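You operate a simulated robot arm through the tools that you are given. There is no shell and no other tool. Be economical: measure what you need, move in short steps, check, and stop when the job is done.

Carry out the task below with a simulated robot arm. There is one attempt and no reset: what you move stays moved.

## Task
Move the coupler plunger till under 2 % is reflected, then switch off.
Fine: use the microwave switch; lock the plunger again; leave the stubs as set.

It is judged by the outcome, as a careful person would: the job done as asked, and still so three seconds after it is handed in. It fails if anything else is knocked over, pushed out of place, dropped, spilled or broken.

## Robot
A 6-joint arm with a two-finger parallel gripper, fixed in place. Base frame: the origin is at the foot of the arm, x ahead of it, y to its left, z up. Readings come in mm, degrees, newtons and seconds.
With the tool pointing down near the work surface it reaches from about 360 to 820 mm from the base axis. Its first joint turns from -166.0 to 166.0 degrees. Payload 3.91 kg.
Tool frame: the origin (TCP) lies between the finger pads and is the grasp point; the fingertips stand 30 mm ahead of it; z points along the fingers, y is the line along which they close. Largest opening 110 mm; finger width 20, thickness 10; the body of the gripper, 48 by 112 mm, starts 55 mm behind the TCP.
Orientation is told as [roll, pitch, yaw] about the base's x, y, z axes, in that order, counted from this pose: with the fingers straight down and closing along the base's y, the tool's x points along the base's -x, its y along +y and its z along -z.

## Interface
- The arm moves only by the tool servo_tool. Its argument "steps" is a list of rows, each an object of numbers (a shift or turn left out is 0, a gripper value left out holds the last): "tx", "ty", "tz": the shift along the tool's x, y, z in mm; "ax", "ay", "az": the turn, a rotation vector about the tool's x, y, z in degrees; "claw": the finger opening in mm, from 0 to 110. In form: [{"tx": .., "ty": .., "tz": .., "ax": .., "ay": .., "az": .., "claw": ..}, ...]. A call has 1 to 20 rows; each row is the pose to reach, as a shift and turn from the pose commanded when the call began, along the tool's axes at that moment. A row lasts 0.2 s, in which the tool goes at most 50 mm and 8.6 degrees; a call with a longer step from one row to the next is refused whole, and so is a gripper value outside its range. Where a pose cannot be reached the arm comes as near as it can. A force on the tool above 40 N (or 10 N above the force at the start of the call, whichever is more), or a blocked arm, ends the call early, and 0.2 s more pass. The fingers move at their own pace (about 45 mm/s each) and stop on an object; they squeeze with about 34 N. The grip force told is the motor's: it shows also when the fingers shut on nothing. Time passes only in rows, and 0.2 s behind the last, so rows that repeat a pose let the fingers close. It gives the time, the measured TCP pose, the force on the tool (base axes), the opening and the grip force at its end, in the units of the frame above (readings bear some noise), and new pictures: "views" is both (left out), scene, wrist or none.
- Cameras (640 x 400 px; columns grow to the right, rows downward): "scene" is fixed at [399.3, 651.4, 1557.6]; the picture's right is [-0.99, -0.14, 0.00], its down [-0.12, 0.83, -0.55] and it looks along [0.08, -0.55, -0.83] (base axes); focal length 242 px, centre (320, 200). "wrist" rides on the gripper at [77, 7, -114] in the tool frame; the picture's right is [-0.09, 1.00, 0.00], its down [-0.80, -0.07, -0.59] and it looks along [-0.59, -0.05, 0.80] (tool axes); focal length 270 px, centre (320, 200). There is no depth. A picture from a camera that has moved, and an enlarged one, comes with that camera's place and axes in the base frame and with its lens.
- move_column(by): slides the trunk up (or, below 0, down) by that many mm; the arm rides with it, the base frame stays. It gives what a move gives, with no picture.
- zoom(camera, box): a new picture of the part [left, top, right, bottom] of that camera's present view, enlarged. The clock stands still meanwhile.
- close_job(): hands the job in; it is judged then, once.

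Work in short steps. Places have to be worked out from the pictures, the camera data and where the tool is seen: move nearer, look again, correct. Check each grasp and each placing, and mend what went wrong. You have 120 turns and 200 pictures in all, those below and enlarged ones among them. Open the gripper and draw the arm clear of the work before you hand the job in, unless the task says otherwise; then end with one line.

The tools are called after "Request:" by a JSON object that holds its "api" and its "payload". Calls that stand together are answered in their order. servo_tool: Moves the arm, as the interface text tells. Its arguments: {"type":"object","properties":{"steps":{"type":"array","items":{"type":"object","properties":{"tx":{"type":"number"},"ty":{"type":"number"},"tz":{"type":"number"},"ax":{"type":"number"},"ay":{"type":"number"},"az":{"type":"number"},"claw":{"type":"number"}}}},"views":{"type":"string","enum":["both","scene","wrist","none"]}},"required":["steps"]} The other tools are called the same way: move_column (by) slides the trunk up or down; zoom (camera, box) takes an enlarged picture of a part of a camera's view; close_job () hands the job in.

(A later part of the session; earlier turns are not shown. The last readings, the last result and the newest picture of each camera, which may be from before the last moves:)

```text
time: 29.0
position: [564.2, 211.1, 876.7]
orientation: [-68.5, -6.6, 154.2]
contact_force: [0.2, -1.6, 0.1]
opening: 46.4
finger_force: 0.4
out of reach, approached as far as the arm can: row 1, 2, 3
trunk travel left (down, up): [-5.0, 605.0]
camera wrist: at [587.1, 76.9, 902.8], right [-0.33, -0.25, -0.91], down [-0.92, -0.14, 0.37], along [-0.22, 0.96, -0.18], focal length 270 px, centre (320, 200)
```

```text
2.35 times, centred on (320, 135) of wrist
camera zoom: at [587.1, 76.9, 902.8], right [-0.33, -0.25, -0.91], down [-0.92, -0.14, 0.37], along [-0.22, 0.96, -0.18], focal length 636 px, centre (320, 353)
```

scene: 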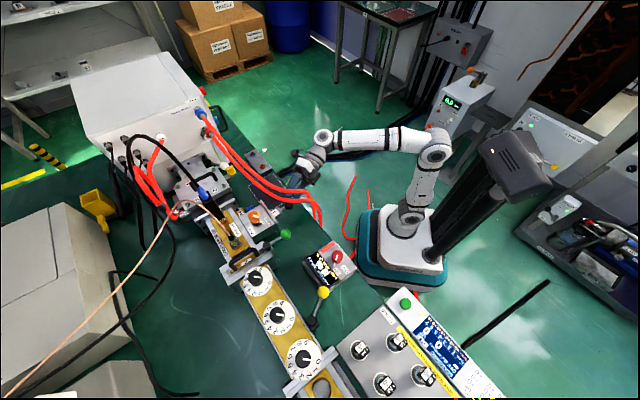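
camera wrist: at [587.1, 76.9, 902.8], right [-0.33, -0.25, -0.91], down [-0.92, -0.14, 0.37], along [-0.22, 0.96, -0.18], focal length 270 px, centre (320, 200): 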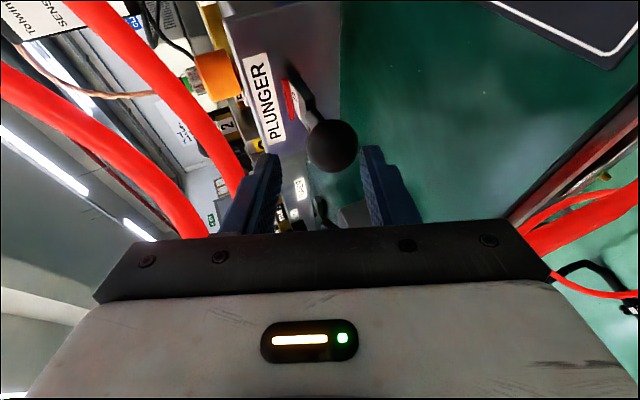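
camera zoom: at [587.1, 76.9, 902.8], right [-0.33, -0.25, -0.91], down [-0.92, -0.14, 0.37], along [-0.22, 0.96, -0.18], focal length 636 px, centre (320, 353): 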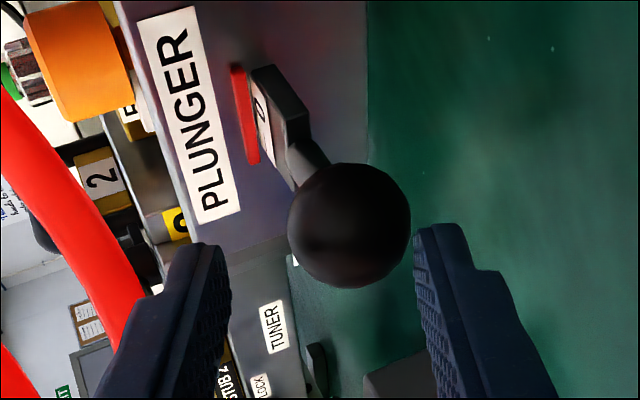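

Pushing in raised reflection to 38 %, so the plunger must be pulled out. The tool needs to be ~11 mm lower (toward tool +y); I ease the tilt 5° to make that reachable.

Request:
{"api": "servo_tool", "payload": {"steps": [{"tz": -6, "ax": -3}, {"tx": 2, "ty": 6, "tz": -6, "ax": -6}, {"tx": 3, "ty": 12, "tz": -6, "ax": -6}, {"tx": 3, "ty": 12, "tz": -6, "ax": -6}], "views": "wrist"}}

Request:
{"api": "zoom", "payload": {"camera": "wrist", "box": [240, 50, 400, 220]}}

```text
time: 30.0
position: [559.9, 199.8, 866.0]
orientation: [-62.8, -6.2, 154.4]
contact_force: [-0.2, -0.3, 0.7]
opening: 46.1
finger_force: 0.1
trunk travel left (down, up): [-5.0, 605.0]
camera wrist: at [586.9, 69.3, 904.4], right [-0.36, -0.33, -0.87], down [-0.9, -0.12, 0.42], along [-0.24, 0.94, -0.25], focal length 270 px, centre (320, 200)
```

wrist: 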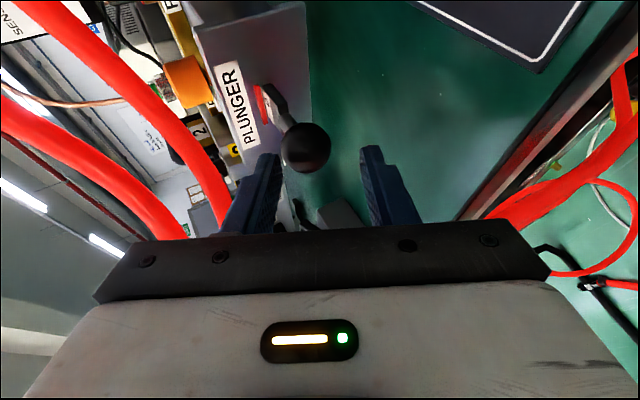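

```text
2.35 times, centred on (320, 135) of wrist
camera zoom: at [586.9, 69.3, 904.4], right [-0.36, -0.33, -0.87], down [-0.9, -0.12, 0.42], along [-0.24, 0.94, -0.25], focal length 636 px, centre (320, 353)
```

zoom: 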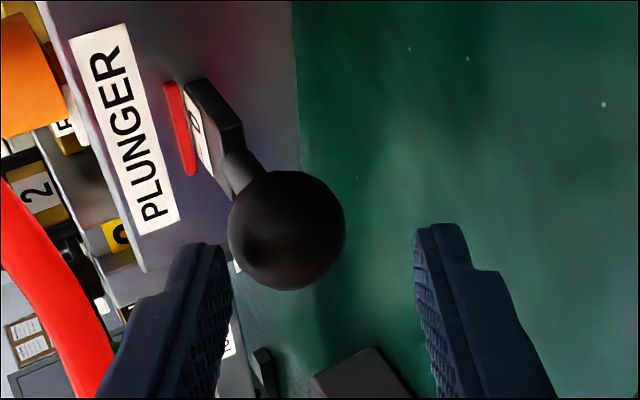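

No reach problem now. Ball ≈ (578,231,856): I shift 8 mm up (tool −y), 3.5 mm in tool x, and advance 24 mm to straddle it.

Request:
{"api": "servo_tool", "payload": {"steps": [{"tx": 3.5, "ty": -8, "tz": 0}, {"tx": 3.5, "ty": -8, "tz": 12}, {"tx": 3.5, "ty": -8, "tz": 24}, {"tx": 3.5, "ty": -8, "tz": 24}], "views": "wrist"}}

Request:
{"api": "zoom", "payload": {"camera": "scene", "box": [230, 160, 342, 230]}}

```text
time: 31.0
position: [574.3, 220.7, 864.9]
orientation: [-62.8, -6.3, 154.3]
contact_force: [0.1, 0.0, -0.1]
opening: 46.0
finger_force: 0.0
trunk travel left (down, up): [-5.0, 605.0]
camera wrist: at [601.1, 90.6, 901.9], right [-0.36, -0.33, -0.87], down [-0.9, -0.12, 0.42], along [-0.24, 0.94, -0.25], focal length 270 px, centre (320, 200)
```

wrist: 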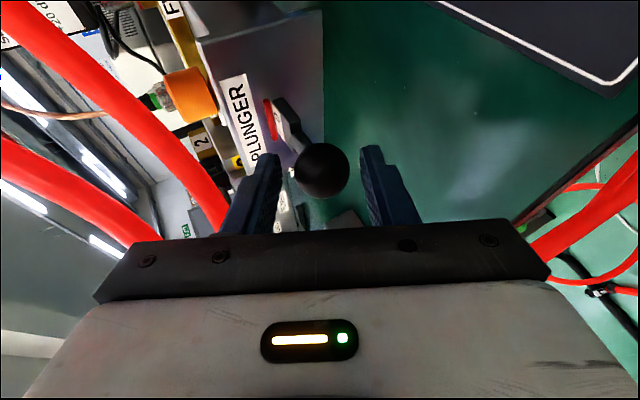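

```text
5.71 times, centred on (286, 195) of scene
camera zoom: at [399.3, 651.4, 1557.6], right [-0.99, -0.14, 0.0], down [-0.12, 0.83, -0.55], along [0.08, -0.55, -0.83], focal length 1384 px, centre (514, 229)
```

zoom: 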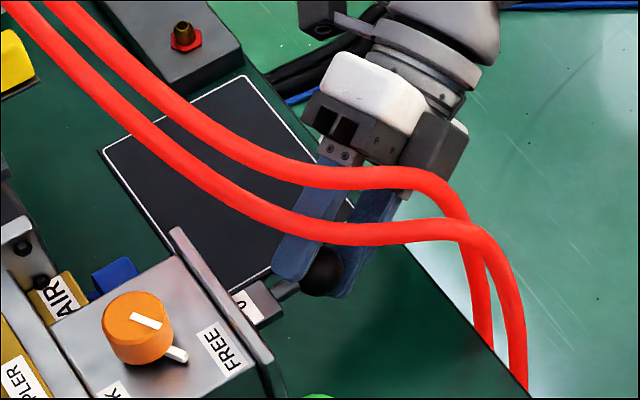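

Ball is centred between the fingers, ~18 mm ahead of TCP. I advance 5 mm and close.

Request:
{"api": "servo_tool", "payload": {"steps": [{"tz": 5}, {"tz": 5, "claw": 15}, {"tz": 5, "claw": 15}, {"tz": 5, "claw": 15}, {"tz": 5, "claw": 15}], "views": "wrist"}}

Request:
{"api": "zoom", "payload": {"camera": "scene", "box": [294, 235, 358, 295]}}

```text
time: 32.2
position: [575.9, 224.2, 859.6]
orientation: [-62.6, -6.4, 154.3]
contact_force: [-1.3, 0.3, -6.0]
opening: 31.2
finger_force: 45.2
trunk travel left (down, up): [-5.0, 605.0]
camera wrist: at [603.1, 94.4, 898.9], right [-0.36, -0.33, -0.87], down [-0.9, -0.12, 0.42], along [-0.24, 0.94, -0.25], focal length 270 px, centre (320, 200)
```

wrist: 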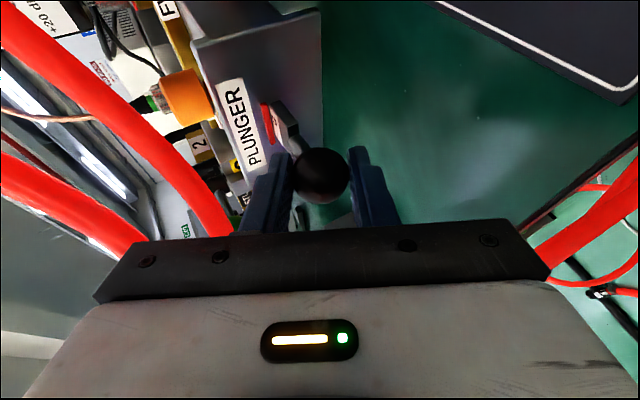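

```text
6.67 times, centred on (326, 265) of scene
camera zoom: at [399.3, 651.4, 1557.6], right [-0.99, -0.14, 0.0], down [-0.12, 0.83, -0.55], along [0.08, -0.55, -0.83], focal length 1615 px, centre (280, -233)
```

zoom: 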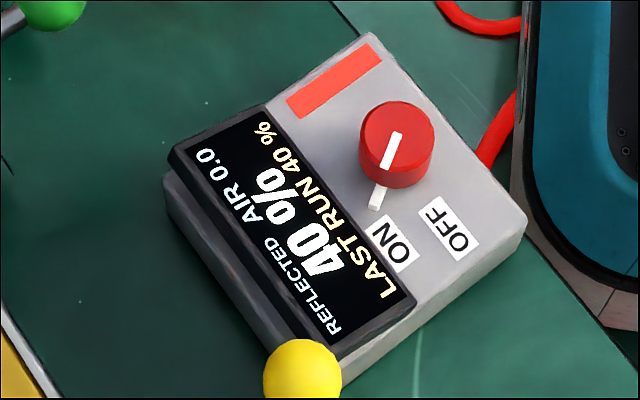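

Gripped at 31 mm; reading 40 %. I pull outward 10 mm along the rod and read.

Request:
{"api": "servo_tool", "payload": {"steps": [{"tx": -1.1, "ty": 1.5, "tz": -2.7}, {"tx": -2.2, "ty": 3.1, "tz": -5.5}, {"tx": -3.3, "ty": 4.6, "tz": -8.2}, {"tx": -3.3, "ty": 4.6, "tz": -8.2}], "views": "none"}}

Request:
{"api": "zoom", "payload": {"camera": "scene", "box": [294, 235, 358, 295]}}

```text
time: 33.2
position: [568.5, 217.4, 861.7]
orientation: [-62.7, -6.2, 154.3]
contact_force: [3.7, -2.3, 4.5]
opening: 31.2
finger_force: 44.6
trunk travel left (down, up): [-5.0, 605.0]
```

```text
6.67 times, centred on (326, 265) of scene
camera zoom: at [399.3, 651.4, 1557.6], right [-0.99, -0.14, 0.0], down [-0.12, 0.83, -0.55], along [0.08, -0.55, -0.83], focal length 1615 px, centre (280, -233)
```

zoom: 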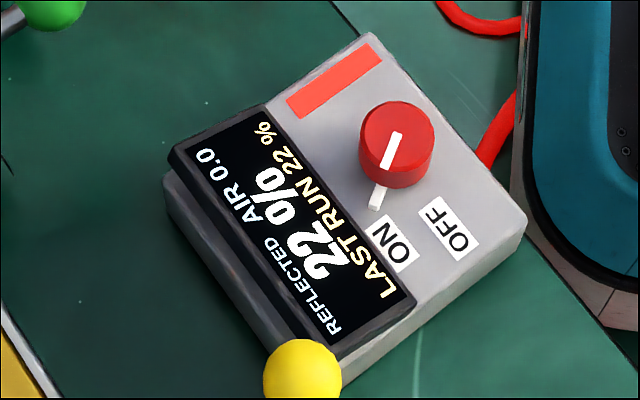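

22 % now; pull another 10 mm.

Request:
{"api": "servo_tool", "payload": {"steps": [{"tx": -1.1, "ty": 1.5, "tz": -2.7}, {"tx": -2.2, "ty": 3.1, "tz": -5.5}, {"tx": -3.3, "ty": 4.6, "tz": -8.2}, {"tx": -3.3, "ty": 4.6, "tz": -8.2}], "views": "wrist"}}

Request:
{"api": "zoom", "payload": {"camera": "scene", "box": [294, 235, 358, 295]}}

```text
time: 34.2
position: [559.7, 208.9, 860.7]
orientation: [-62.8, -6.4, 154.3]
contact_force: [4.3, -3.0, 5.3]
opening: 31.2
finger_force: 44.9
trunk travel left (down, up): [-5.0, 605.0]
camera wrist: at [587.9, 79.3, 898.8], right [-0.36, -0.33, -0.87], down [-0.9, -0.12, 0.42], along [-0.24, 0.94, -0.25], focal length 270 px, centre (320, 200)
```

wrist: 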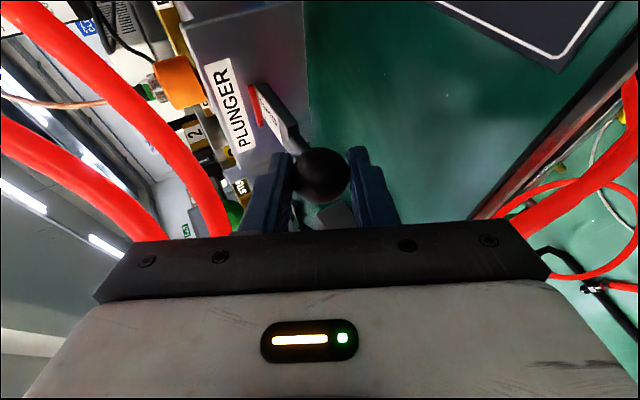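

```text
6.67 times, centred on (326, 265) of scene
camera zoom: at [399.3, 651.4, 1557.6], right [-0.99, -0.14, 0.0], down [-0.12, 0.83, -0.55], along [0.08, -0.55, -0.83], focal length 1615 px, centre (280, -233)
```

zoom: 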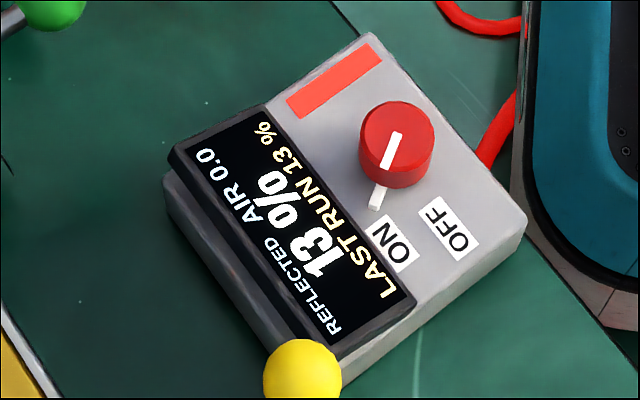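

13 %; pull 10 mm more.

Request:
{"api": "servo_tool", "payload": {"steps": [{"tx": -1.1, "ty": 1.5, "tz": -2.7}, {"tx": -2.2, "ty": 3.1, "tz": -5.5}, {"tx": -3.3, "ty": 4.6, "tz": -8.2}, {"tx": -3.3, "ty": 4.6, "tz": -8.2}], "views": "none"}}

Request:
{"api": "zoom", "payload": {"camera": "scene", "box": [294, 235, 358, 295]}}

```text
time: 35.2
position: [553.8, 202.4, 861.1]
orientation: [-62.9, -6.3, 154.3]
contact_force: [4.7, -4.6, 6.9]
opening: 31.2
finger_force: 45.2
trunk travel left (down, up): [-5.0, 605.0]
```

```text
6.67 times, centred on (326, 265) of scene
camera zoom: at [399.3, 651.4, 1557.6], right [-0.99, -0.14, 0.0], down [-0.12, 0.83, -0.55], along [0.08, -0.55, -0.83], focal length 1615 px, centre (280, -233)
```

zoom: 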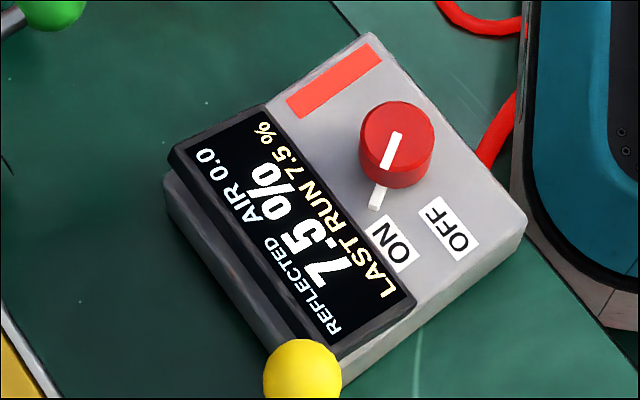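

7.5 %; pull 6 mm more.

Request:
{"api": "servo_tool", "payload": {"steps": [{"tx": -1, "ty": 1.4, "tz": -2.5}, {"tx": -2, "ty": 2.8, "tz": -4.9}, {"tx": -2, "ty": 2.8, "tz": -4.9}], "views": "wrist"}}

Request:
{"api": "zoom", "payload": {"camera": "scene", "box": [294, 235, 358, 295]}}

```text
time: 36.0
position: [549.5, 197.9, 861.0]
orientation: [-62.8, -6.2, 154.3]
contact_force: [7.0, -6.6, 13.3]
opening: 30.8
finger_force: 44.6
trunk travel left (down, up): [-5.0, 605.0]
camera wrist: at [576.0, 67.5, 898.6], right [-0.36, -0.33, -0.87], down [-0.9, -0.12, 0.42], along [-0.24, 0.94, -0.25], focal length 270 px, centre (320, 200)
```

wrist: 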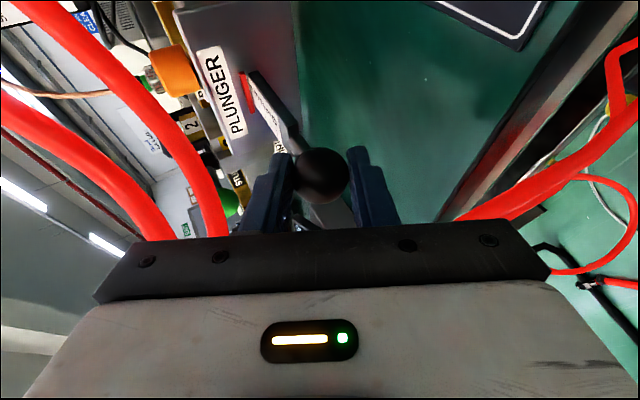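

```text
6.67 times, centred on (326, 265) of scene
camera zoom: at [399.3, 651.4, 1557.6], right [-0.99, -0.14, 0.0], down [-0.12, 0.83, -0.55], along [0.08, -0.55, -0.83], focal length 1615 px, centre (280, -233)
```

zoom: 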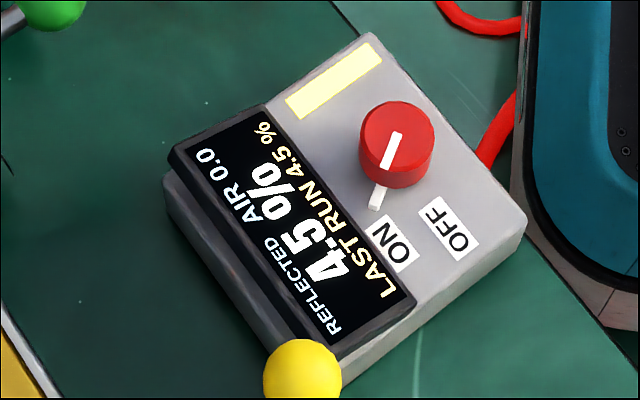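

4.5 %, lamp turned yellow. Pull 6 mm more with slight vertical relief.

Request:
{"api": "servo_tool", "payload": {"steps": [{"tx": -1, "ty": 0.8, "tz": -2.5}, {"tx": -2, "ty": 1.7, "tz": -4.9}, {"tx": -2, "ty": 1.7, "tz": -4.9}], "views": "none"}}

Request:
{"api": "zoom", "payload": {"camera": "scene", "box": [294, 235, 358, 295]}}

```text
time: 36.8
position: [545.2, 194.6, 861.1]
orientation: [-62.7, -6.4, 154.2]
contact_force: [10.8, -12.0, 5.6]
opening: 31.1
finger_force: 44.4
trunk travel left (down, up): [-5.0, 605.0]
```

```text
6.67 times, centred on (326, 265) of scene
camera zoom: at [399.3, 651.4, 1557.6], right [-0.99, -0.14, 0.0], down [-0.12, 0.83, -0.55], along [0.08, -0.55, -0.83], focal length 1615 px, centre (280, -233)
```

zoom: 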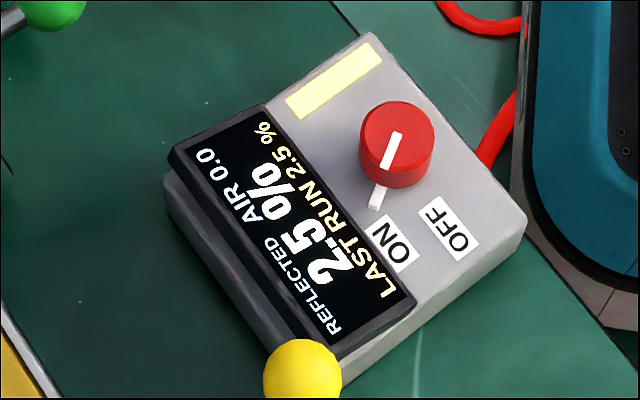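

2.5 %; pull 5 mm more with a small sideways relief.

Request:
{"api": "servo_tool", "payload": {"steps": [{"tx": 0, "ty": 0.9, "tz": -2.3}, {"tx": -0.25, "ty": 1.9, "tz": -4.6}, {"tx": -0.25, "ty": 1.9, "tz": -4.6}], "views": "none"}}

Request:
{"api": "zoom", "payload": {"camera": "scene", "box": [294, 235, 358, 295]}}

```text
time: 37.6
position: [543.2, 192.0, 861.9]
orientation: [-62.8, -6.4, 154.4]
contact_force: [3.9, -1.9, -3.8]
opening: 31.0
finger_force: 44.8
trunk travel left (down, up): [-5.0, 605.0]
```

```text
6.67 times, centred on (326, 265) of scene
camera zoom: at [399.3, 651.4, 1557.6], right [-0.99, -0.14, 0.0], down [-0.12, 0.83, -0.55], along [0.08, -0.55, -0.83], focal length 1615 px, centre (280, -233)
```

zoom: 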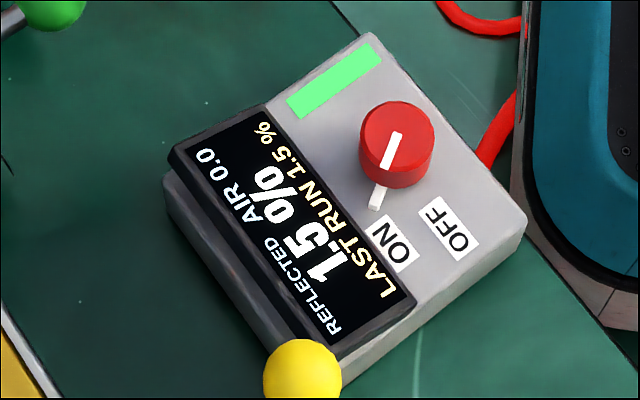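

1.5 %, lamp green. I go 3 mm further for margin.

Request:
{"api": "servo_tool", "payload": {"steps": [{"tx": -0.5, "ty": 0.7, "tz": -1.3}, {"tx": -1, "ty": 1.4, "tz": -2.5}, {"tx": -1, "ty": 1.4, "tz": -2.5}], "views": "none"}}

Request:
{"api": "zoom", "payload": {"camera": "scene", "box": [294, 235, 358, 295]}}

```text
time: 38.4
position: [540.9, 190.8, 862.1]
orientation: [-62.7, -6.4, 154.4]
contact_force: [-2.5, 3.4, -8.0]
opening: 31.2
finger_force: 46.0
trunk travel left (down, up): [-5.0, 605.0]
```

```text
6.67 times, centred on (326, 265) of scene
camera zoom: at [399.3, 651.4, 1557.6], right [-0.99, -0.14, 0.0], down [-0.12, 0.83, -0.55], along [0.08, -0.55, -0.83], focal length 1615 px, centre (280, -233)
```

zoom: 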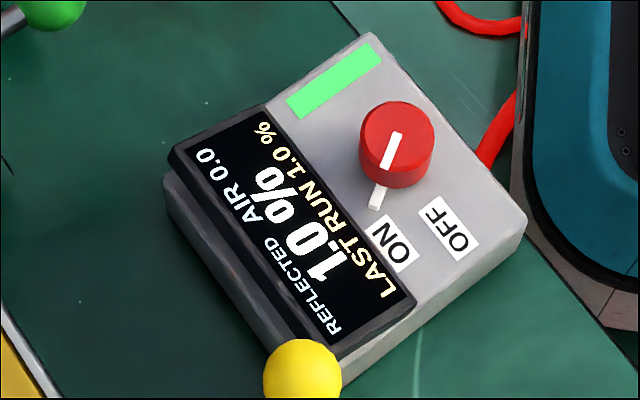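

1.0 %; 3 mm more to sit nearer the minimum.

Request:
{"api": "servo_tool", "payload": {"steps": [{"tx": -0.5, "ty": 0.4, "tz": -1.3}, {"tx": -1, "ty": 0.8, "tz": -2.5}, {"tx": -1, "ty": 0.8, "tz": -2.5}], "views": "none"}}

Request:
{"api": "zoom", "payload": {"camera": "scene", "box": [294, 235, 358, 295]}}

```text
time: 39.2
position: [538.8, 187.7, 860.3]
orientation: [-62.6, -6.4, 154.4]
contact_force: [-7.2, 8.5, -15.0]
opening: 31.3
finger_force: 45.1
trunk travel left (down, up): [-5.0, 605.0]
```

```text
6.67 times, centred on (326, 265) of scene
camera zoom: at [399.3, 651.4, 1557.6], right [-0.99, -0.14, 0.0], down [-0.12, 0.83, -0.55], along [0.08, -0.55, -0.83], focal length 1615 px, centre (280, -233)
```

zoom: 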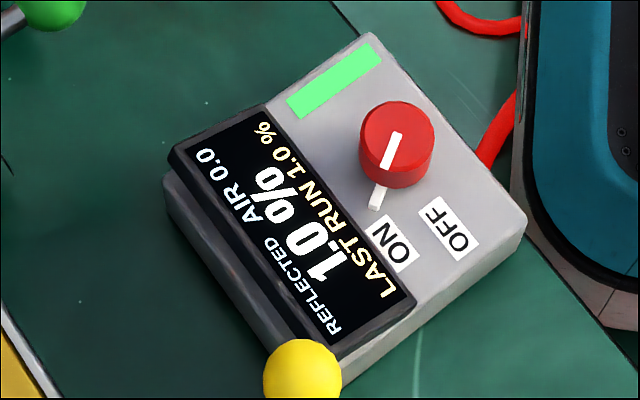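

1.0 %, around the minimum. I relieve the preload, open, and back straight out along the tool axis.

Request:
{"api": "servo_tool", "payload": {"steps": [{"tx": -0.8, "ty": 1.2}, {"tx": -0.8, "ty": 1.2}, {"tx": -0.8, "ty": 1.2, "claw": 48}, {"tx": -0.8, "ty": 1.2, "claw": 48}, {"tx": -0.8, "ty": 1.2, "claw": 48}], "views": "wrist"}}

Request:
{"api": "zoom", "payload": {"camera": "scene", "box": [230, 180, 358, 290]}}

```text
time: 40.4
position: [538.5, 186.5, 861.4]
orientation: [-62.9, -6.3, 154.3]
contact_force: [0.7, -0.4, -0.1]
opening: 48.2
finger_force: 0.0
trunk travel left (down, up): [-5.0, 605.0]
camera wrist: at [565.7, 56.6, 899.3], right [-0.36, -0.33, -0.87], down [-0.9, -0.12, 0.42], along [-0.24, 0.94, -0.25], focal length 270 px, centre (320, 200)
```

wrist: 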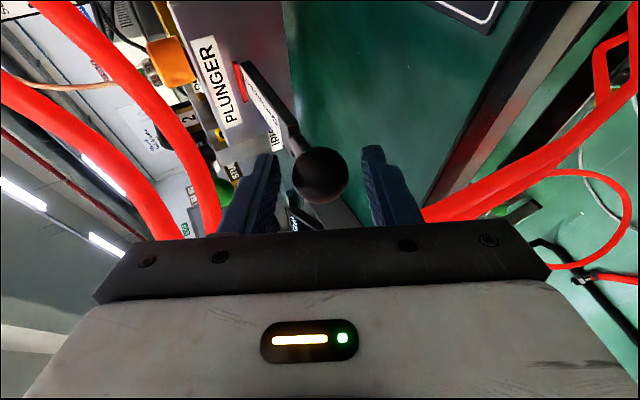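

```text
3.64 times, centred on (294, 235) of scene
camera zoom: at [399.3, 651.4, 1557.6], right [-0.99, -0.14, 0.0], down [-0.12, 0.83, -0.55], along [0.08, -0.55, -0.83], focal length 881 px, centre (414, 73)
```

zoom: 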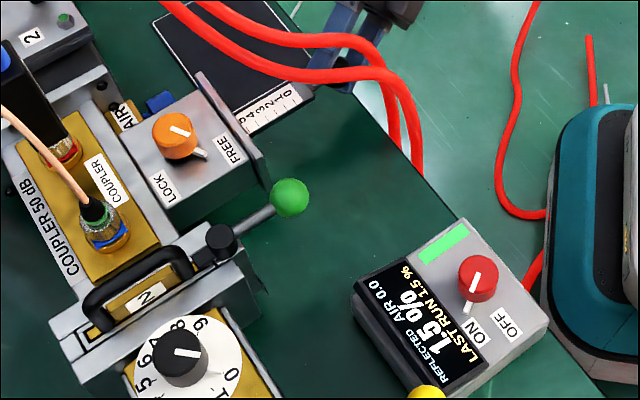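

Release shifted it slightly to 1.5 % (probably just past the minimum). I regrip and nudge inward 2 mm for margin, then open again.

Request:
{"api": "servo_tool", "payload": {"steps": [{"claw": 15}, {"claw": 15}, {"claw": 15}, {"tx": 0.7, "ty": -1.0, "tz": 1.8}, {"tx": 0.7, "ty": -1.0, "tz": 1.8}, {"tx": 0.7, "ty": -1.0, "tz": 1.8}], "views": "none"}}

Request:
{"api": "zoom", "payload": {"camera": "scene", "box": [294, 235, 358, 295]}}

Request:
{"api": "servo_tool", "payload": {"steps": [{"claw": 48}, {"claw": 48}, {"claw": 48}], "views": "none"}}

Request:
{"api": "zoom", "payload": {"camera": "scene", "box": [294, 235, 358, 295]}}

```text
time: 41.8
position: [540.3, 187.3, 860.8]
orientation: [-62.8, -6.3, 154.3]
contact_force: [0.0, -1.9, 1.2]
opening: 30.9
finger_force: 45.1
trunk travel left (down, up): [-5.0, 605.0]
```

```text
6.67 times, centred on (326, 265) of scene
camera zoom: at [399.3, 651.4, 1557.6], right [-0.99, -0.14, 0.0], down [-0.12, 0.83, -0.55], along [0.08, -0.55, -0.83], focal length 1615 px, centre (280, -233)
```

zoom: 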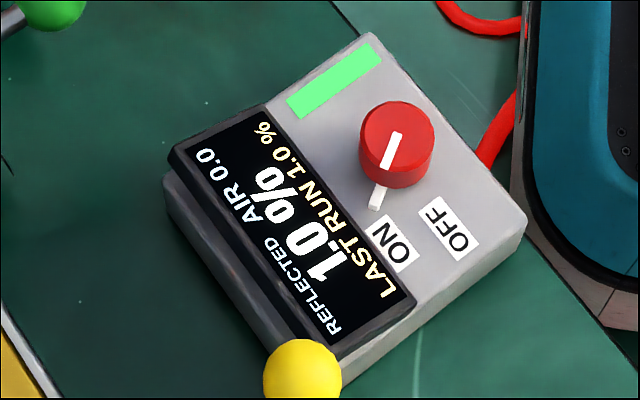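

```text
time: 42.6
position: [539.8, 187.4, 860.9]
orientation: [-62.8, -6.3, 154.3]
contact_force: [0.2, 0.4, 0.2]
opening: 48.0
finger_force: 0.0
trunk travel left (down, up): [-5.0, 605.0]
```

```text
6.67 times, centred on (326, 265) of scene
camera zoom: at [399.3, 651.4, 1557.6], right [-0.99, -0.14, 0.0], down [-0.12, 0.83, -0.55], along [0.08, -0.55, -0.83], focal length 1615 px, centre (280, -233)
```

zoom: 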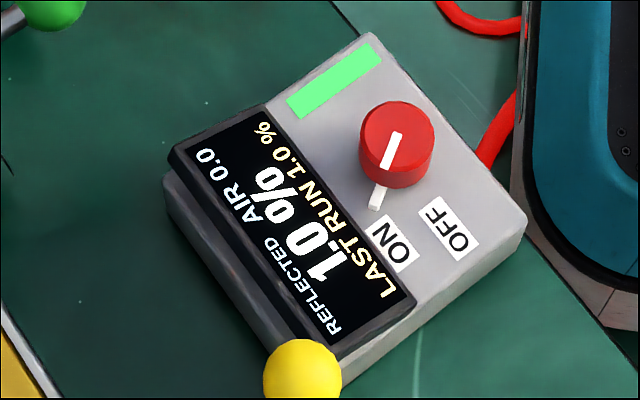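

Holds at 1.0 % with the fingers open. I back out along the tool axis and sidestep away from the hoses.

Request:
{"api": "servo_tool", "payload": {"steps": [{"tz": -20}, {"tz": -40}, {"tz": -60, "tx": 10}, {"tz": -70, "tx": 30}], "views": "scene"}}

```text
time: 43.6
position: [542.9, 117.6, 892.0]
orientation: [-62.8, -6.3, 154.3]
contact_force: [-0.6, -0.4, 0.2]
opening: 47.8
finger_force: 0.0
trunk travel left (down, up): [-5.0, 605.0]
```

scene: 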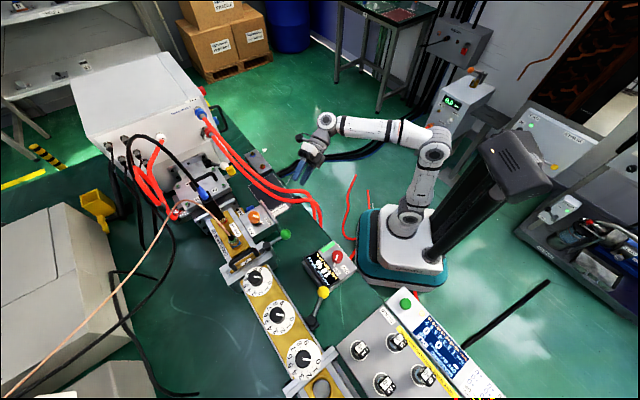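

Clear. I raise the trunk back to its original height (+520).

Request:
{"api": "move_column", "payload": {"by": 520}}

Request:
{"api": "servo_tool", "payload": {"steps": [{"ax": -8}, {"ax": -16}, {"ax": -24}, {"ax": -32}, {"ax": -40}, {"ax": -48}, {"ax": -56}, {"ax": -62}], "views": "scene"}}

```text
refused: 520 is not a number from -400 to 400
```

```text
time: 45.4
position: [543.0, 117.5, 889.7]
orientation: [-0.7, -6.3, 154.4]
contact_force: [0.0, 0.2, -0.1]
opening: 48.2
finger_force: 0.1
trunk travel left (down, up): [-5.0, 605.0]
```

scene: 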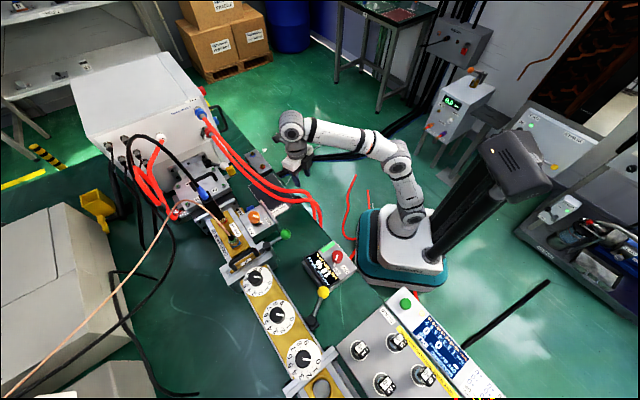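

The column move was refused (limit 400), and the tilt happened low but touched nothing. I raise the trunk by 380.

Request:
{"api": "move_column", "payload": {"by": 380}}

```text
time: 49.1
position: [543.2, 117.4, 1270.2]
orientation: [-0.8, -6.2, 154.3]
contact_force: [-0.1, -0.2, -0.6]
opening: 47.8
finger_force: 0.1
trunk travel left (down, up): [-385.0, 225.0]
```

Level the tool first.

Request:
{"api": "servo_tool", "payload": {"steps": [{"ay": 6.2, "ax": -0.8}], "views": "none"}}

```text
time: 49.5
position: [542.3, 118.4, 1271.7]
orientation: [0.0, 0.1, 154.3]
contact_force: [0.2, -0.7, -0.4]
opening: 48.0
finger_force: 0.1
trunk travel left (down, up): [-385.0, 225.0]
```

Now turn to yaw 70° and go above the knob at about z 1010.

Request:
{"api": "servo_tool", "payload": {"steps": [{"tx": 1, "ty": -20, "tz": 10, "az": 8, "claw": 64}, {"tx": 3, "ty": -40, "tz": 30, "az": 16}, {"tx": 4, "ty": -60, "tz": 50, "az": 24}, {"tx": 6, "ty": -80, "tz": 75, "az": 32}, {"tx": 7, "ty": -100, "tz": 100, "az": 40}, {"tx": 9, "ty": -120, "tz": 125, "az": 48}, {"tx": 10, "ty": -140, "tz": 150, "az": 56}, {"tx": 12, "ty": -160, "tz": 175, "az": 64}, {"tx": 13, "ty": -180, "tz": 200, "az": 72}, {"tx": 15, "ty": -200, "tz": 225, "az": 80}, {"tx": 17, "ty": -223, "tz": 260, "az": 84.3}], "views": "both"}}

Request:
{"api": "zoom", "payload": {"camera": "wrist", "box": [220, 20, 444, 160]}}

```text
time: 51.9
position: [653.7, 313.6, 1010.0]
orientation: [0.1, 0.0, 69.9]
contact_force: [0.1, 0.0, -0.6]
opening: 63.8
finger_force: 0.1
trunk travel left (down, up): [-385.0, 225.0]
camera wrist: at [620.1, 242.5, 1124.4], right [-0.91, 0.43, 0.0], down [0.34, 0.73, 0.59], along [0.25, 0.54, -0.8], focal length 270 px, centre (320, 200)
```

scene: 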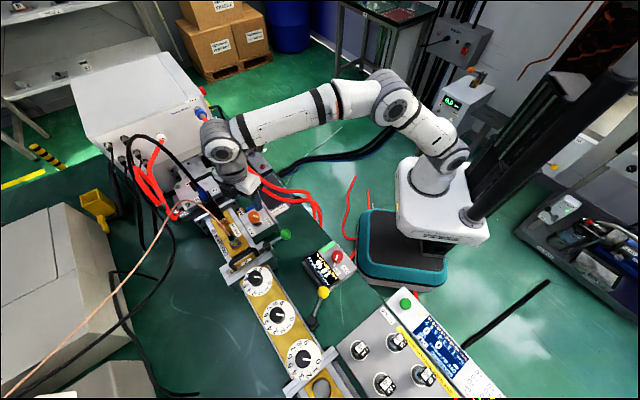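
wrist: 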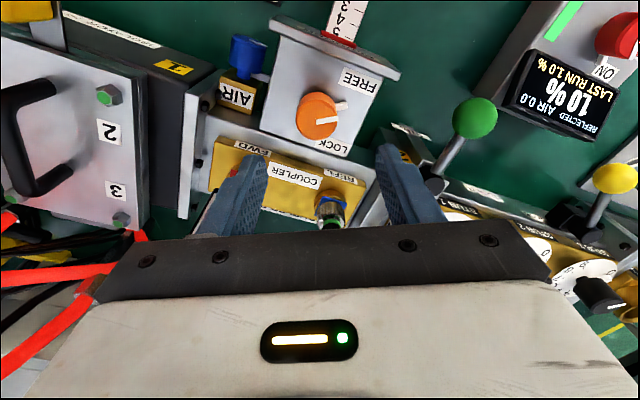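

```text
2.86 times, centred on (332, 90) of wrist
camera zoom: at [620.1, 242.5, 1124.4], right [-0.91, 0.43, 0.0], down [0.34, 0.73, 0.59], along [0.25, 0.54, -0.8], focal length 772 px, centre (286, 514)
```

zoom: 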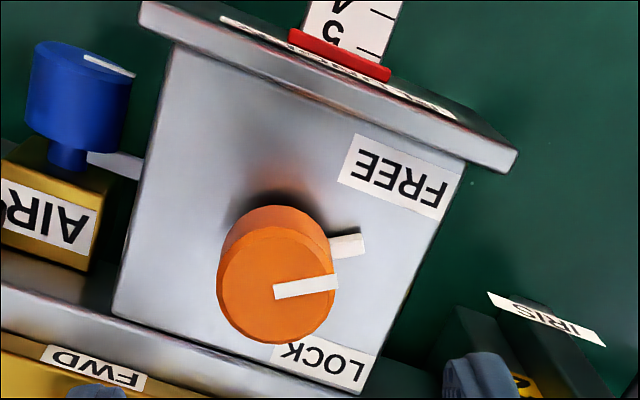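

Still 1.0 %, plunger at ~5. Descend on the knob and grip.

Request:
{"api": "servo_tool", "payload": {"steps": [{"tx": 1.5, "ty": -1.5, "tz": 30}, {"tx": 1.5, "ty": -1.5, "tz": 60}, {"tx": 1.5, "ty": -1.5, "tz": 84}, {"tx": 1.5, "ty": -1.5, "tz": 84, "claw": 20}, {"tx": 1.5, "ty": -1.5, "tz": 84, "claw": 20}, {"tx": 1.5, "ty": -1.5, "tz": 84, "claw": 20}, {"tx": 1.5, "ty": -1.5, "tz": 84, "claw": 20}], "views": "wrist"}}

```text
time: 53.5
position: [656.5, 310.6, 926.8]
orientation: [0.2, 0.1, 70.0]
contact_force: [-7.4, 1.1, -4.5]
opening: 33.4
finger_force: 44.8
trunk travel left (down, up): [-385.0, 225.0]
camera wrist: at [622.2, 240.2, 1040.3], right [-0.91, 0.42, 0.0], down [0.34, 0.73, 0.59], along [0.25, 0.54, -0.81], focal length 270 px, centre (320, 200)
```

wrist: 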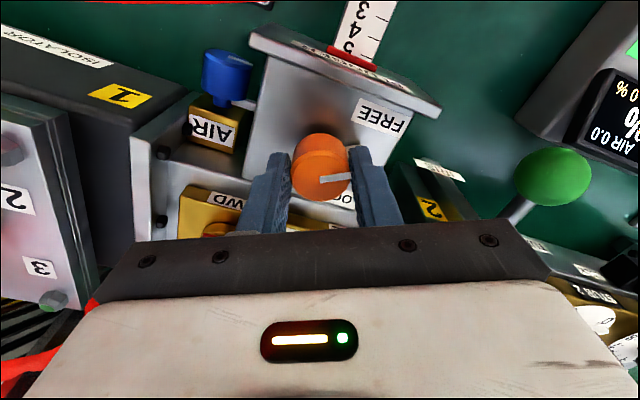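

Gripped. Turn back clockwise (from above) in two parts; first 40°.

Request:
{"api": "servo_tool", "payload": {"steps": [{"ty": 1, "az": 8}, {"ty": 1, "az": 16}, {"ty": 1, "az": 24}, {"ty": 1, "az": 32}, {"ty": 1, "az": 40}], "views": "none"}}

```text
time: 54.7
position: [654.1, 311.4, 925.1]
orientation: [0.1, 0.1, 29.9]
contact_force: [-1.8, 13.6, -8.2]
opening: 33.4
finger_force: 44.8
trunk travel left (down, up): [-385.0, 225.0]
```

Request:
{"api": "servo_tool", "payload": {"steps": [{"tx": -0.5, "ty": 1, "az": 7}, {"tx": -0.5, "ty": 1, "az": 14}, {"tx": -0.5, "ty": 1, "az": 21}, {"tx": -0.5, "ty": 1, "az": 28}, {"tx": -0.5, "ty": 1, "az": 35}], "views": "both"}}

Request:
{"api": "zoom", "payload": {"camera": "wrist", "box": [240, 100, 400, 200]}}

Request:
{"api": "zoom", "payload": {"camera": "scene", "box": [294, 235, 358, 295]}}

```text
time: 55.9
position: [652.7, 312.1, 925.7]
orientation: [-0.2, 0.2, -5.2]
contact_force: [-6.5, 17.6, 0.3]
opening: 33.3
finger_force: 45.0
trunk travel left (down, up): [-385.0, 225.0]
camera wrist: at [575.8, 326.1, 1040.3], right [0.18, 0.98, 0.0], down [0.79, -0.14, 0.59], along [0.58, -0.1, -0.81], focal length 270 px, centre (320, 200)
```

scene: 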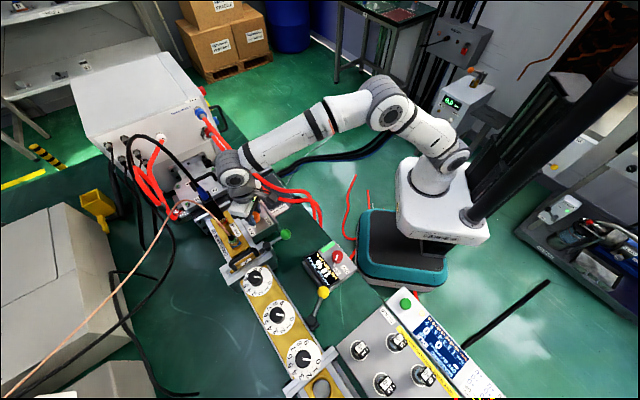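
wrist: 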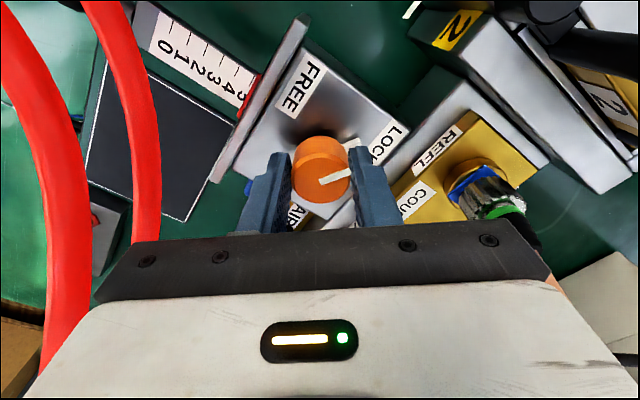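

```text
4.00 times, centred on (320, 150) of wrist
camera zoom: at [575.8, 326.1, 1040.3], right [0.18, 0.98, 0.0], down [0.79, -0.14, 0.59], along [0.58, -0.1, -0.81], focal length 1081 px, centre (320, 400)
```

zoom: 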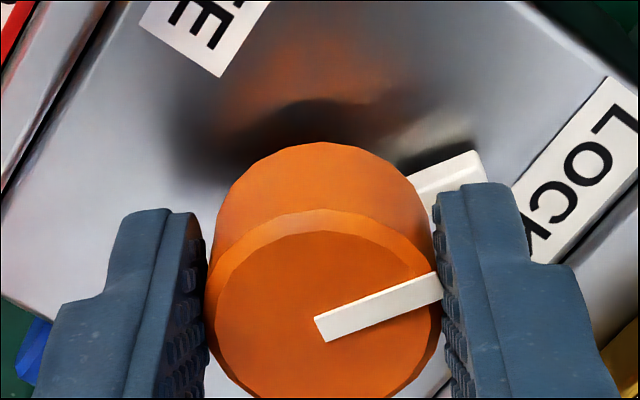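

```text
6.67 times, centred on (326, 265) of scene
camera zoom: at [399.3, 651.4, 1557.6], right [-0.99, -0.14, 0.0], down [-0.12, 0.83, -0.55], along [0.08, -0.55, -0.83], focal length 1615 px, centre (280, -233)
```

zoom: 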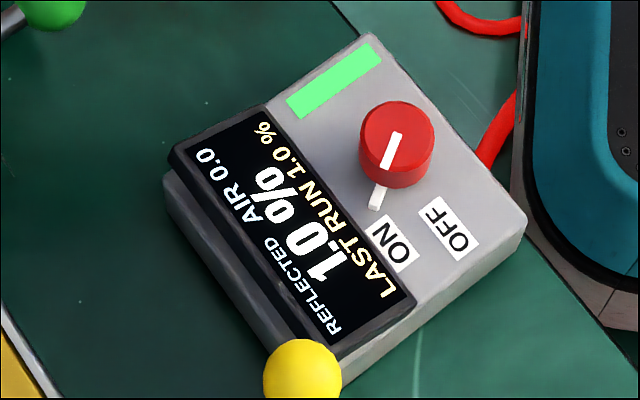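

The pointer has slipped ~14° in the grip, at ~104°, the original LOCK position: at the stop. Reading still 1.0 %. I release, rise, and verify.

Request:
{"api": "servo_tool", "payload": {"steps": [{"claw": 64}, {"claw": 64}, {"claw": 64}, {"tz": -30}, {"tz": -60}, {"tz": -100}], "views": "wrist"}}

Request:
{"api": "zoom", "payload": {"camera": "wrist", "box": [200, 20, 440, 170]}}

```text
time: 57.3
position: [655.0, 311.5, 1028.7]
orientation: [-0.1, 0.2, -5.0]
contact_force: [-0.5, 0.0, 0.4]
opening: 64.5
finger_force: 0.0
trunk travel left (down, up): [-385.0, 225.0]
camera wrist: at [578.5, 325.1, 1143.5], right [0.18, 0.98, 0.0], down [0.79, -0.14, 0.59], along [0.58, -0.1, -0.81], focal length 270 px, centre (320, 200)
```

wrist: 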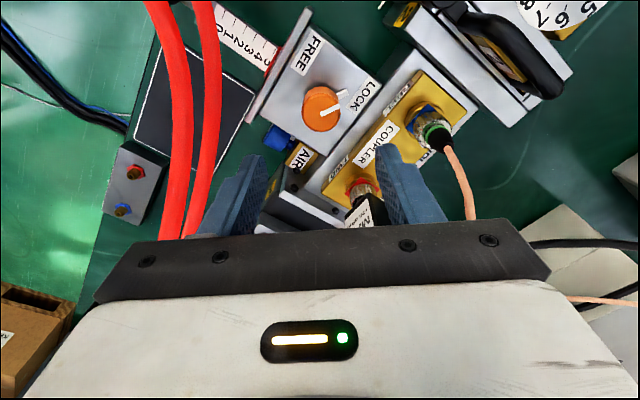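

```text
2.67 times, centred on (320, 95) of wrist
camera zoom: at [578.5, 325.1, 1143.5], right [0.18, 0.98, 0.0], down [0.79, -0.14, 0.59], along [0.58, -0.1, -0.81], focal length 721 px, centre (320, 480)
```

zoom: 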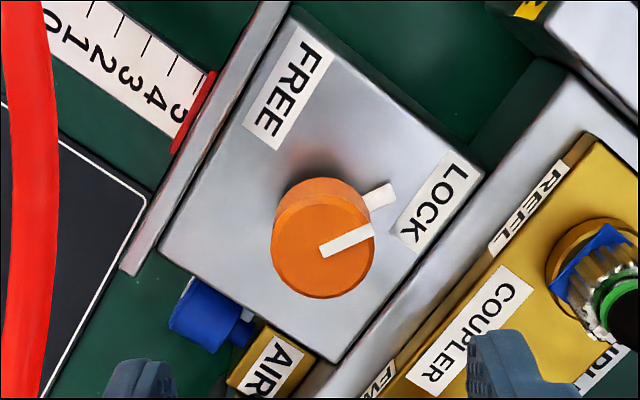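

Pointer is back at LOCK exactly as at the start. Now I go to the red microwave switch, above it at about (360,385,1040), and look.

Request:
{"api": "servo_tool", "payload": {"steps": [{"tx": 37, "ty": 6, "tz": -12}, {"tx": 75, "ty": 12, "tz": -12}, {"tx": 112, "ty": 18, "tz": -12}, {"tx": 150, "ty": 24, "tz": -12}, {"tx": 187, "ty": 30, "tz": -12}, {"tx": 225, "ty": 36, "tz": -12}, {"tx": 262, "ty": 42, "tz": -12}, {"tx": 300, "ty": 48, "tz": -12}], "views": "both"}}

Request:
{"api": "zoom", "payload": {"camera": "wrist", "box": [200, 20, 440, 170]}}

```text
time: 59.1
position: [357.3, 382.1, 1040.7]
orientation: [0.0, 0.0, -5.1]
contact_force: [1.5, 0.9, 0.7]
opening: 64.1
finger_force: 0.0
trunk travel left (down, up): [-385.0, 225.0]
camera wrist: at [280.7, 395.3, 1154.8], right [0.18, 0.98, 0.0], down [0.79, -0.14, 0.59], along [0.58, -0.1, -0.81], focal length 270 px, centre (320, 200)
```

scene: 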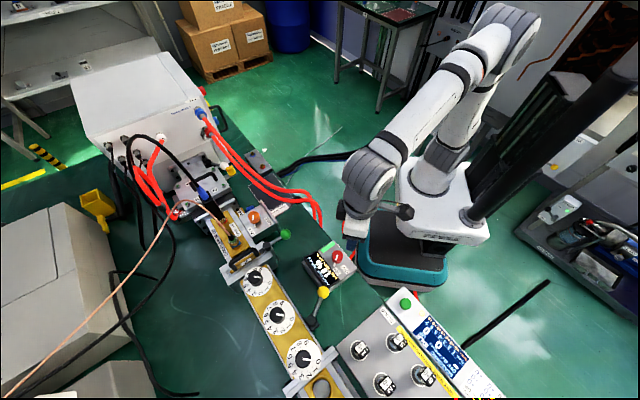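
wrist: 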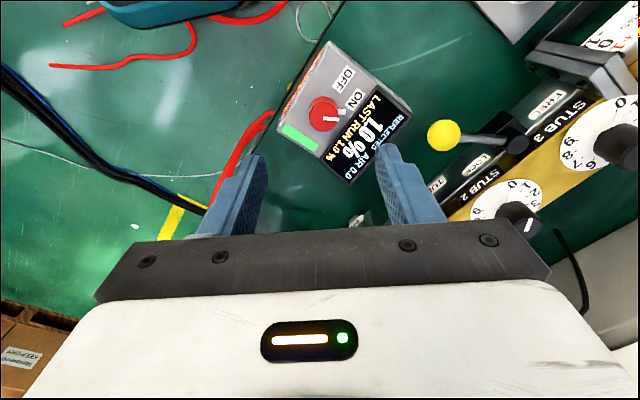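

```text
2.67 times, centred on (320, 95) of wrist
camera zoom: at [280.7, 395.3, 1154.8], right [0.18, 0.98, 0.0], down [0.79, -0.14, 0.59], along [0.58, -0.1, -0.81], focal length 721 px, centre (320, 480)
```

zoom: 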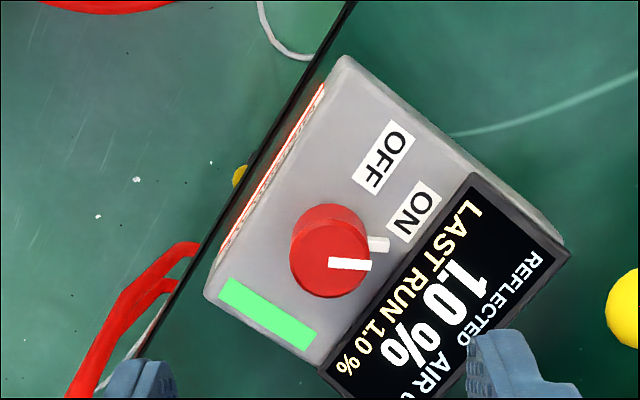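

Switch knob face ≈ (383,382,864). I move above it with TCP at z≈905 and look.

Request:
{"api": "servo_tool", "payload": {"steps": [{"tx": -13, "ty": 1, "tz": 40}, {"tx": -26, "ty": 2, "tz": 80}, {"tx": -26, "ty": 2, "tz": 110}, {"tx": -26, "ty": 2, "tz": 130}], "views": "both"}}

Request:
{"api": "zoom", "payload": {"camera": "scene", "box": [294, 220, 390, 290]}}

```text
time: 60.1
position: [388.4, 385.5, 910.4]
orientation: [-0.1, 0.1, -5.0]
contact_force: [-0.5, 0.2, 0.4]
opening: 64.4
finger_force: 0.0
trunk travel left (down, up): [-385.0, 225.0]
camera wrist: at [310.7, 398.8, 1025.0], right [0.18, 0.98, 0.0], down [0.79, -0.14, 0.59], along [0.58, -0.1, -0.81], focal length 270 px, centre (320, 200)
```

scene: 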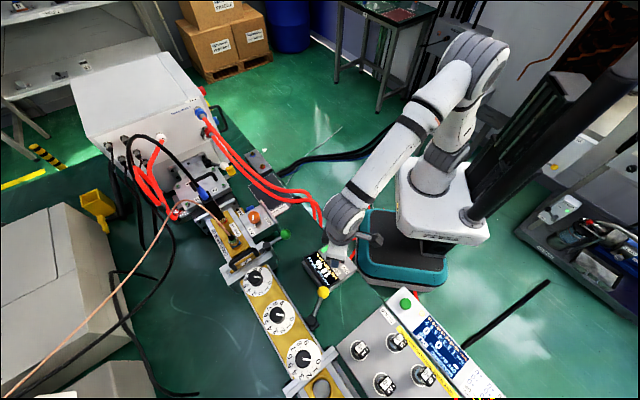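
wrist: 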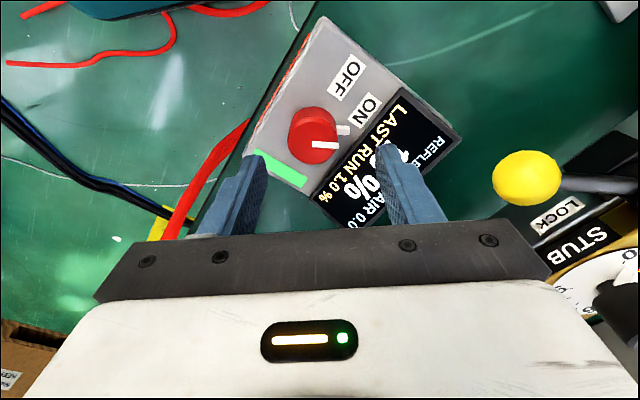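

```text
5.71 times, centred on (342, 255) of scene
camera zoom: at [399.3, 651.4, 1557.6], right [-0.99, -0.14, 0.0], down [-0.12, 0.83, -0.55], along [0.08, -0.55, -0.83], focal length 1384 px, centre (194, -114)
```

zoom: 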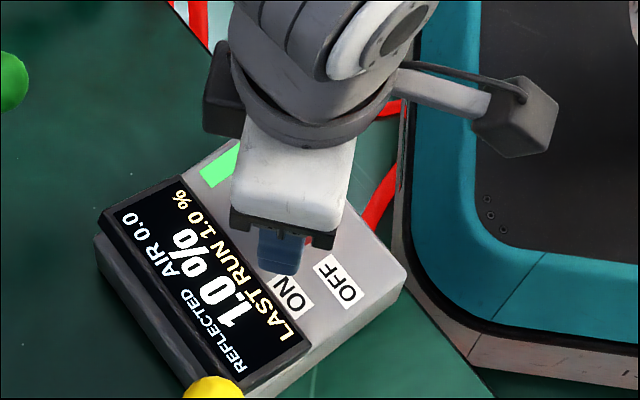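

Knob is ~4 mm off toward −x and −y; correct and descend 30 mm.

Request:
{"api": "servo_tool", "payload": {"steps": [{"tx": 4, "ty": -4}, {"tx": 4, "ty": -4, "tz": 15}, {"tx": 4, "ty": -4, "tz": 30}, {"tx": 4, "ty": -4, "tz": 30}], "views": "wrist"}}

Request:
{"api": "zoom", "payload": {"camera": "scene", "box": [294, 220, 390, 290]}}

```text
time: 61.1
position: [382.3, 381.4, 878.1]
orientation: [0.0, 0.2, -4.9]
contact_force: [-1.1, 0.1, -0.2]
opening: 64.2
finger_force: 0.0
trunk travel left (down, up): [-385.0, 225.0]
camera wrist: at [305.6, 395.5, 993.6], right [0.17, 0.98, 0.0], down [0.79, -0.14, 0.59], along [0.58, -0.1, -0.81], focal length 270 px, centre (320, 200)
```

wrist: 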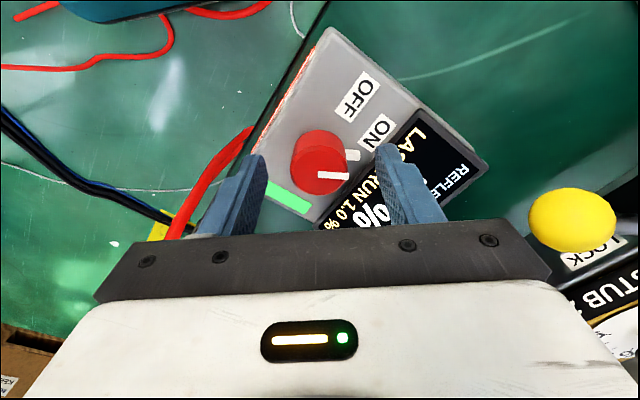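

```text
5.71 times, centred on (342, 255) of scene
camera zoom: at [399.3, 651.4, 1557.6], right [-0.99, -0.14, 0.0], down [-0.12, 0.83, -0.55], along [0.08, -0.55, -0.83], focal length 1384 px, centre (194, -114)
```

zoom: 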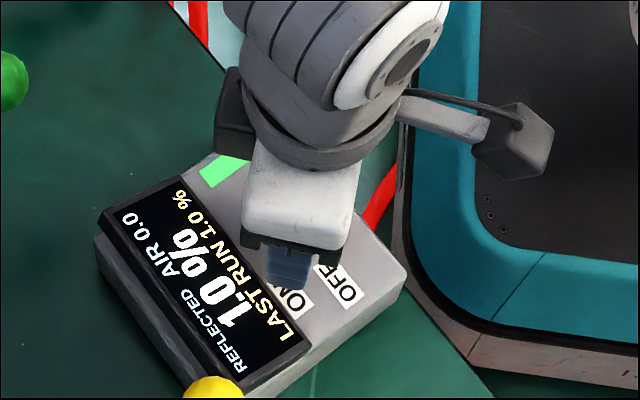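

Aligned; tips overlap the knob by ~16 mm. Close here (staying clear of the display frame).

Request:
{"api": "servo_tool", "payload": {"steps": [{"claw": 20}, {"claw": 20}, {"tz": 2}, {"tz": 2}], "views": "wrist"}}

```text
time: 62.1
position: [381.8, 381.1, 879.3]
orientation: [0.2, 0.0, -5.0]
contact_force: [2.3, -2.3, 15.0]
opening: 33.3
finger_force: 45.1
trunk travel left (down, up): [-385.0, 225.0]
camera wrist: at [305.3, 394.2, 993.5], right [0.18, 0.98, 0.0], down [0.79, -0.14, 0.59], along [0.58, -0.1, -0.8], focal length 270 px, centre (320, 200)
```

wrist: 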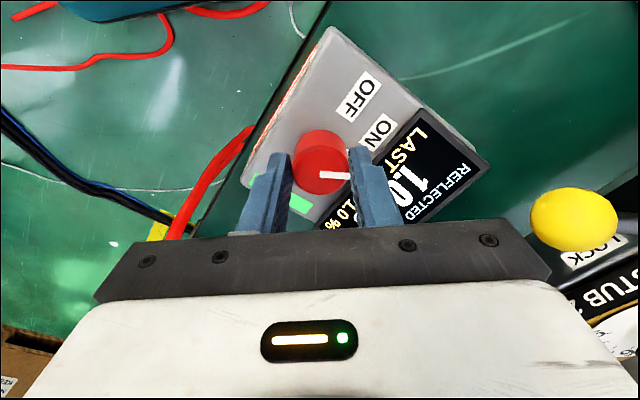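

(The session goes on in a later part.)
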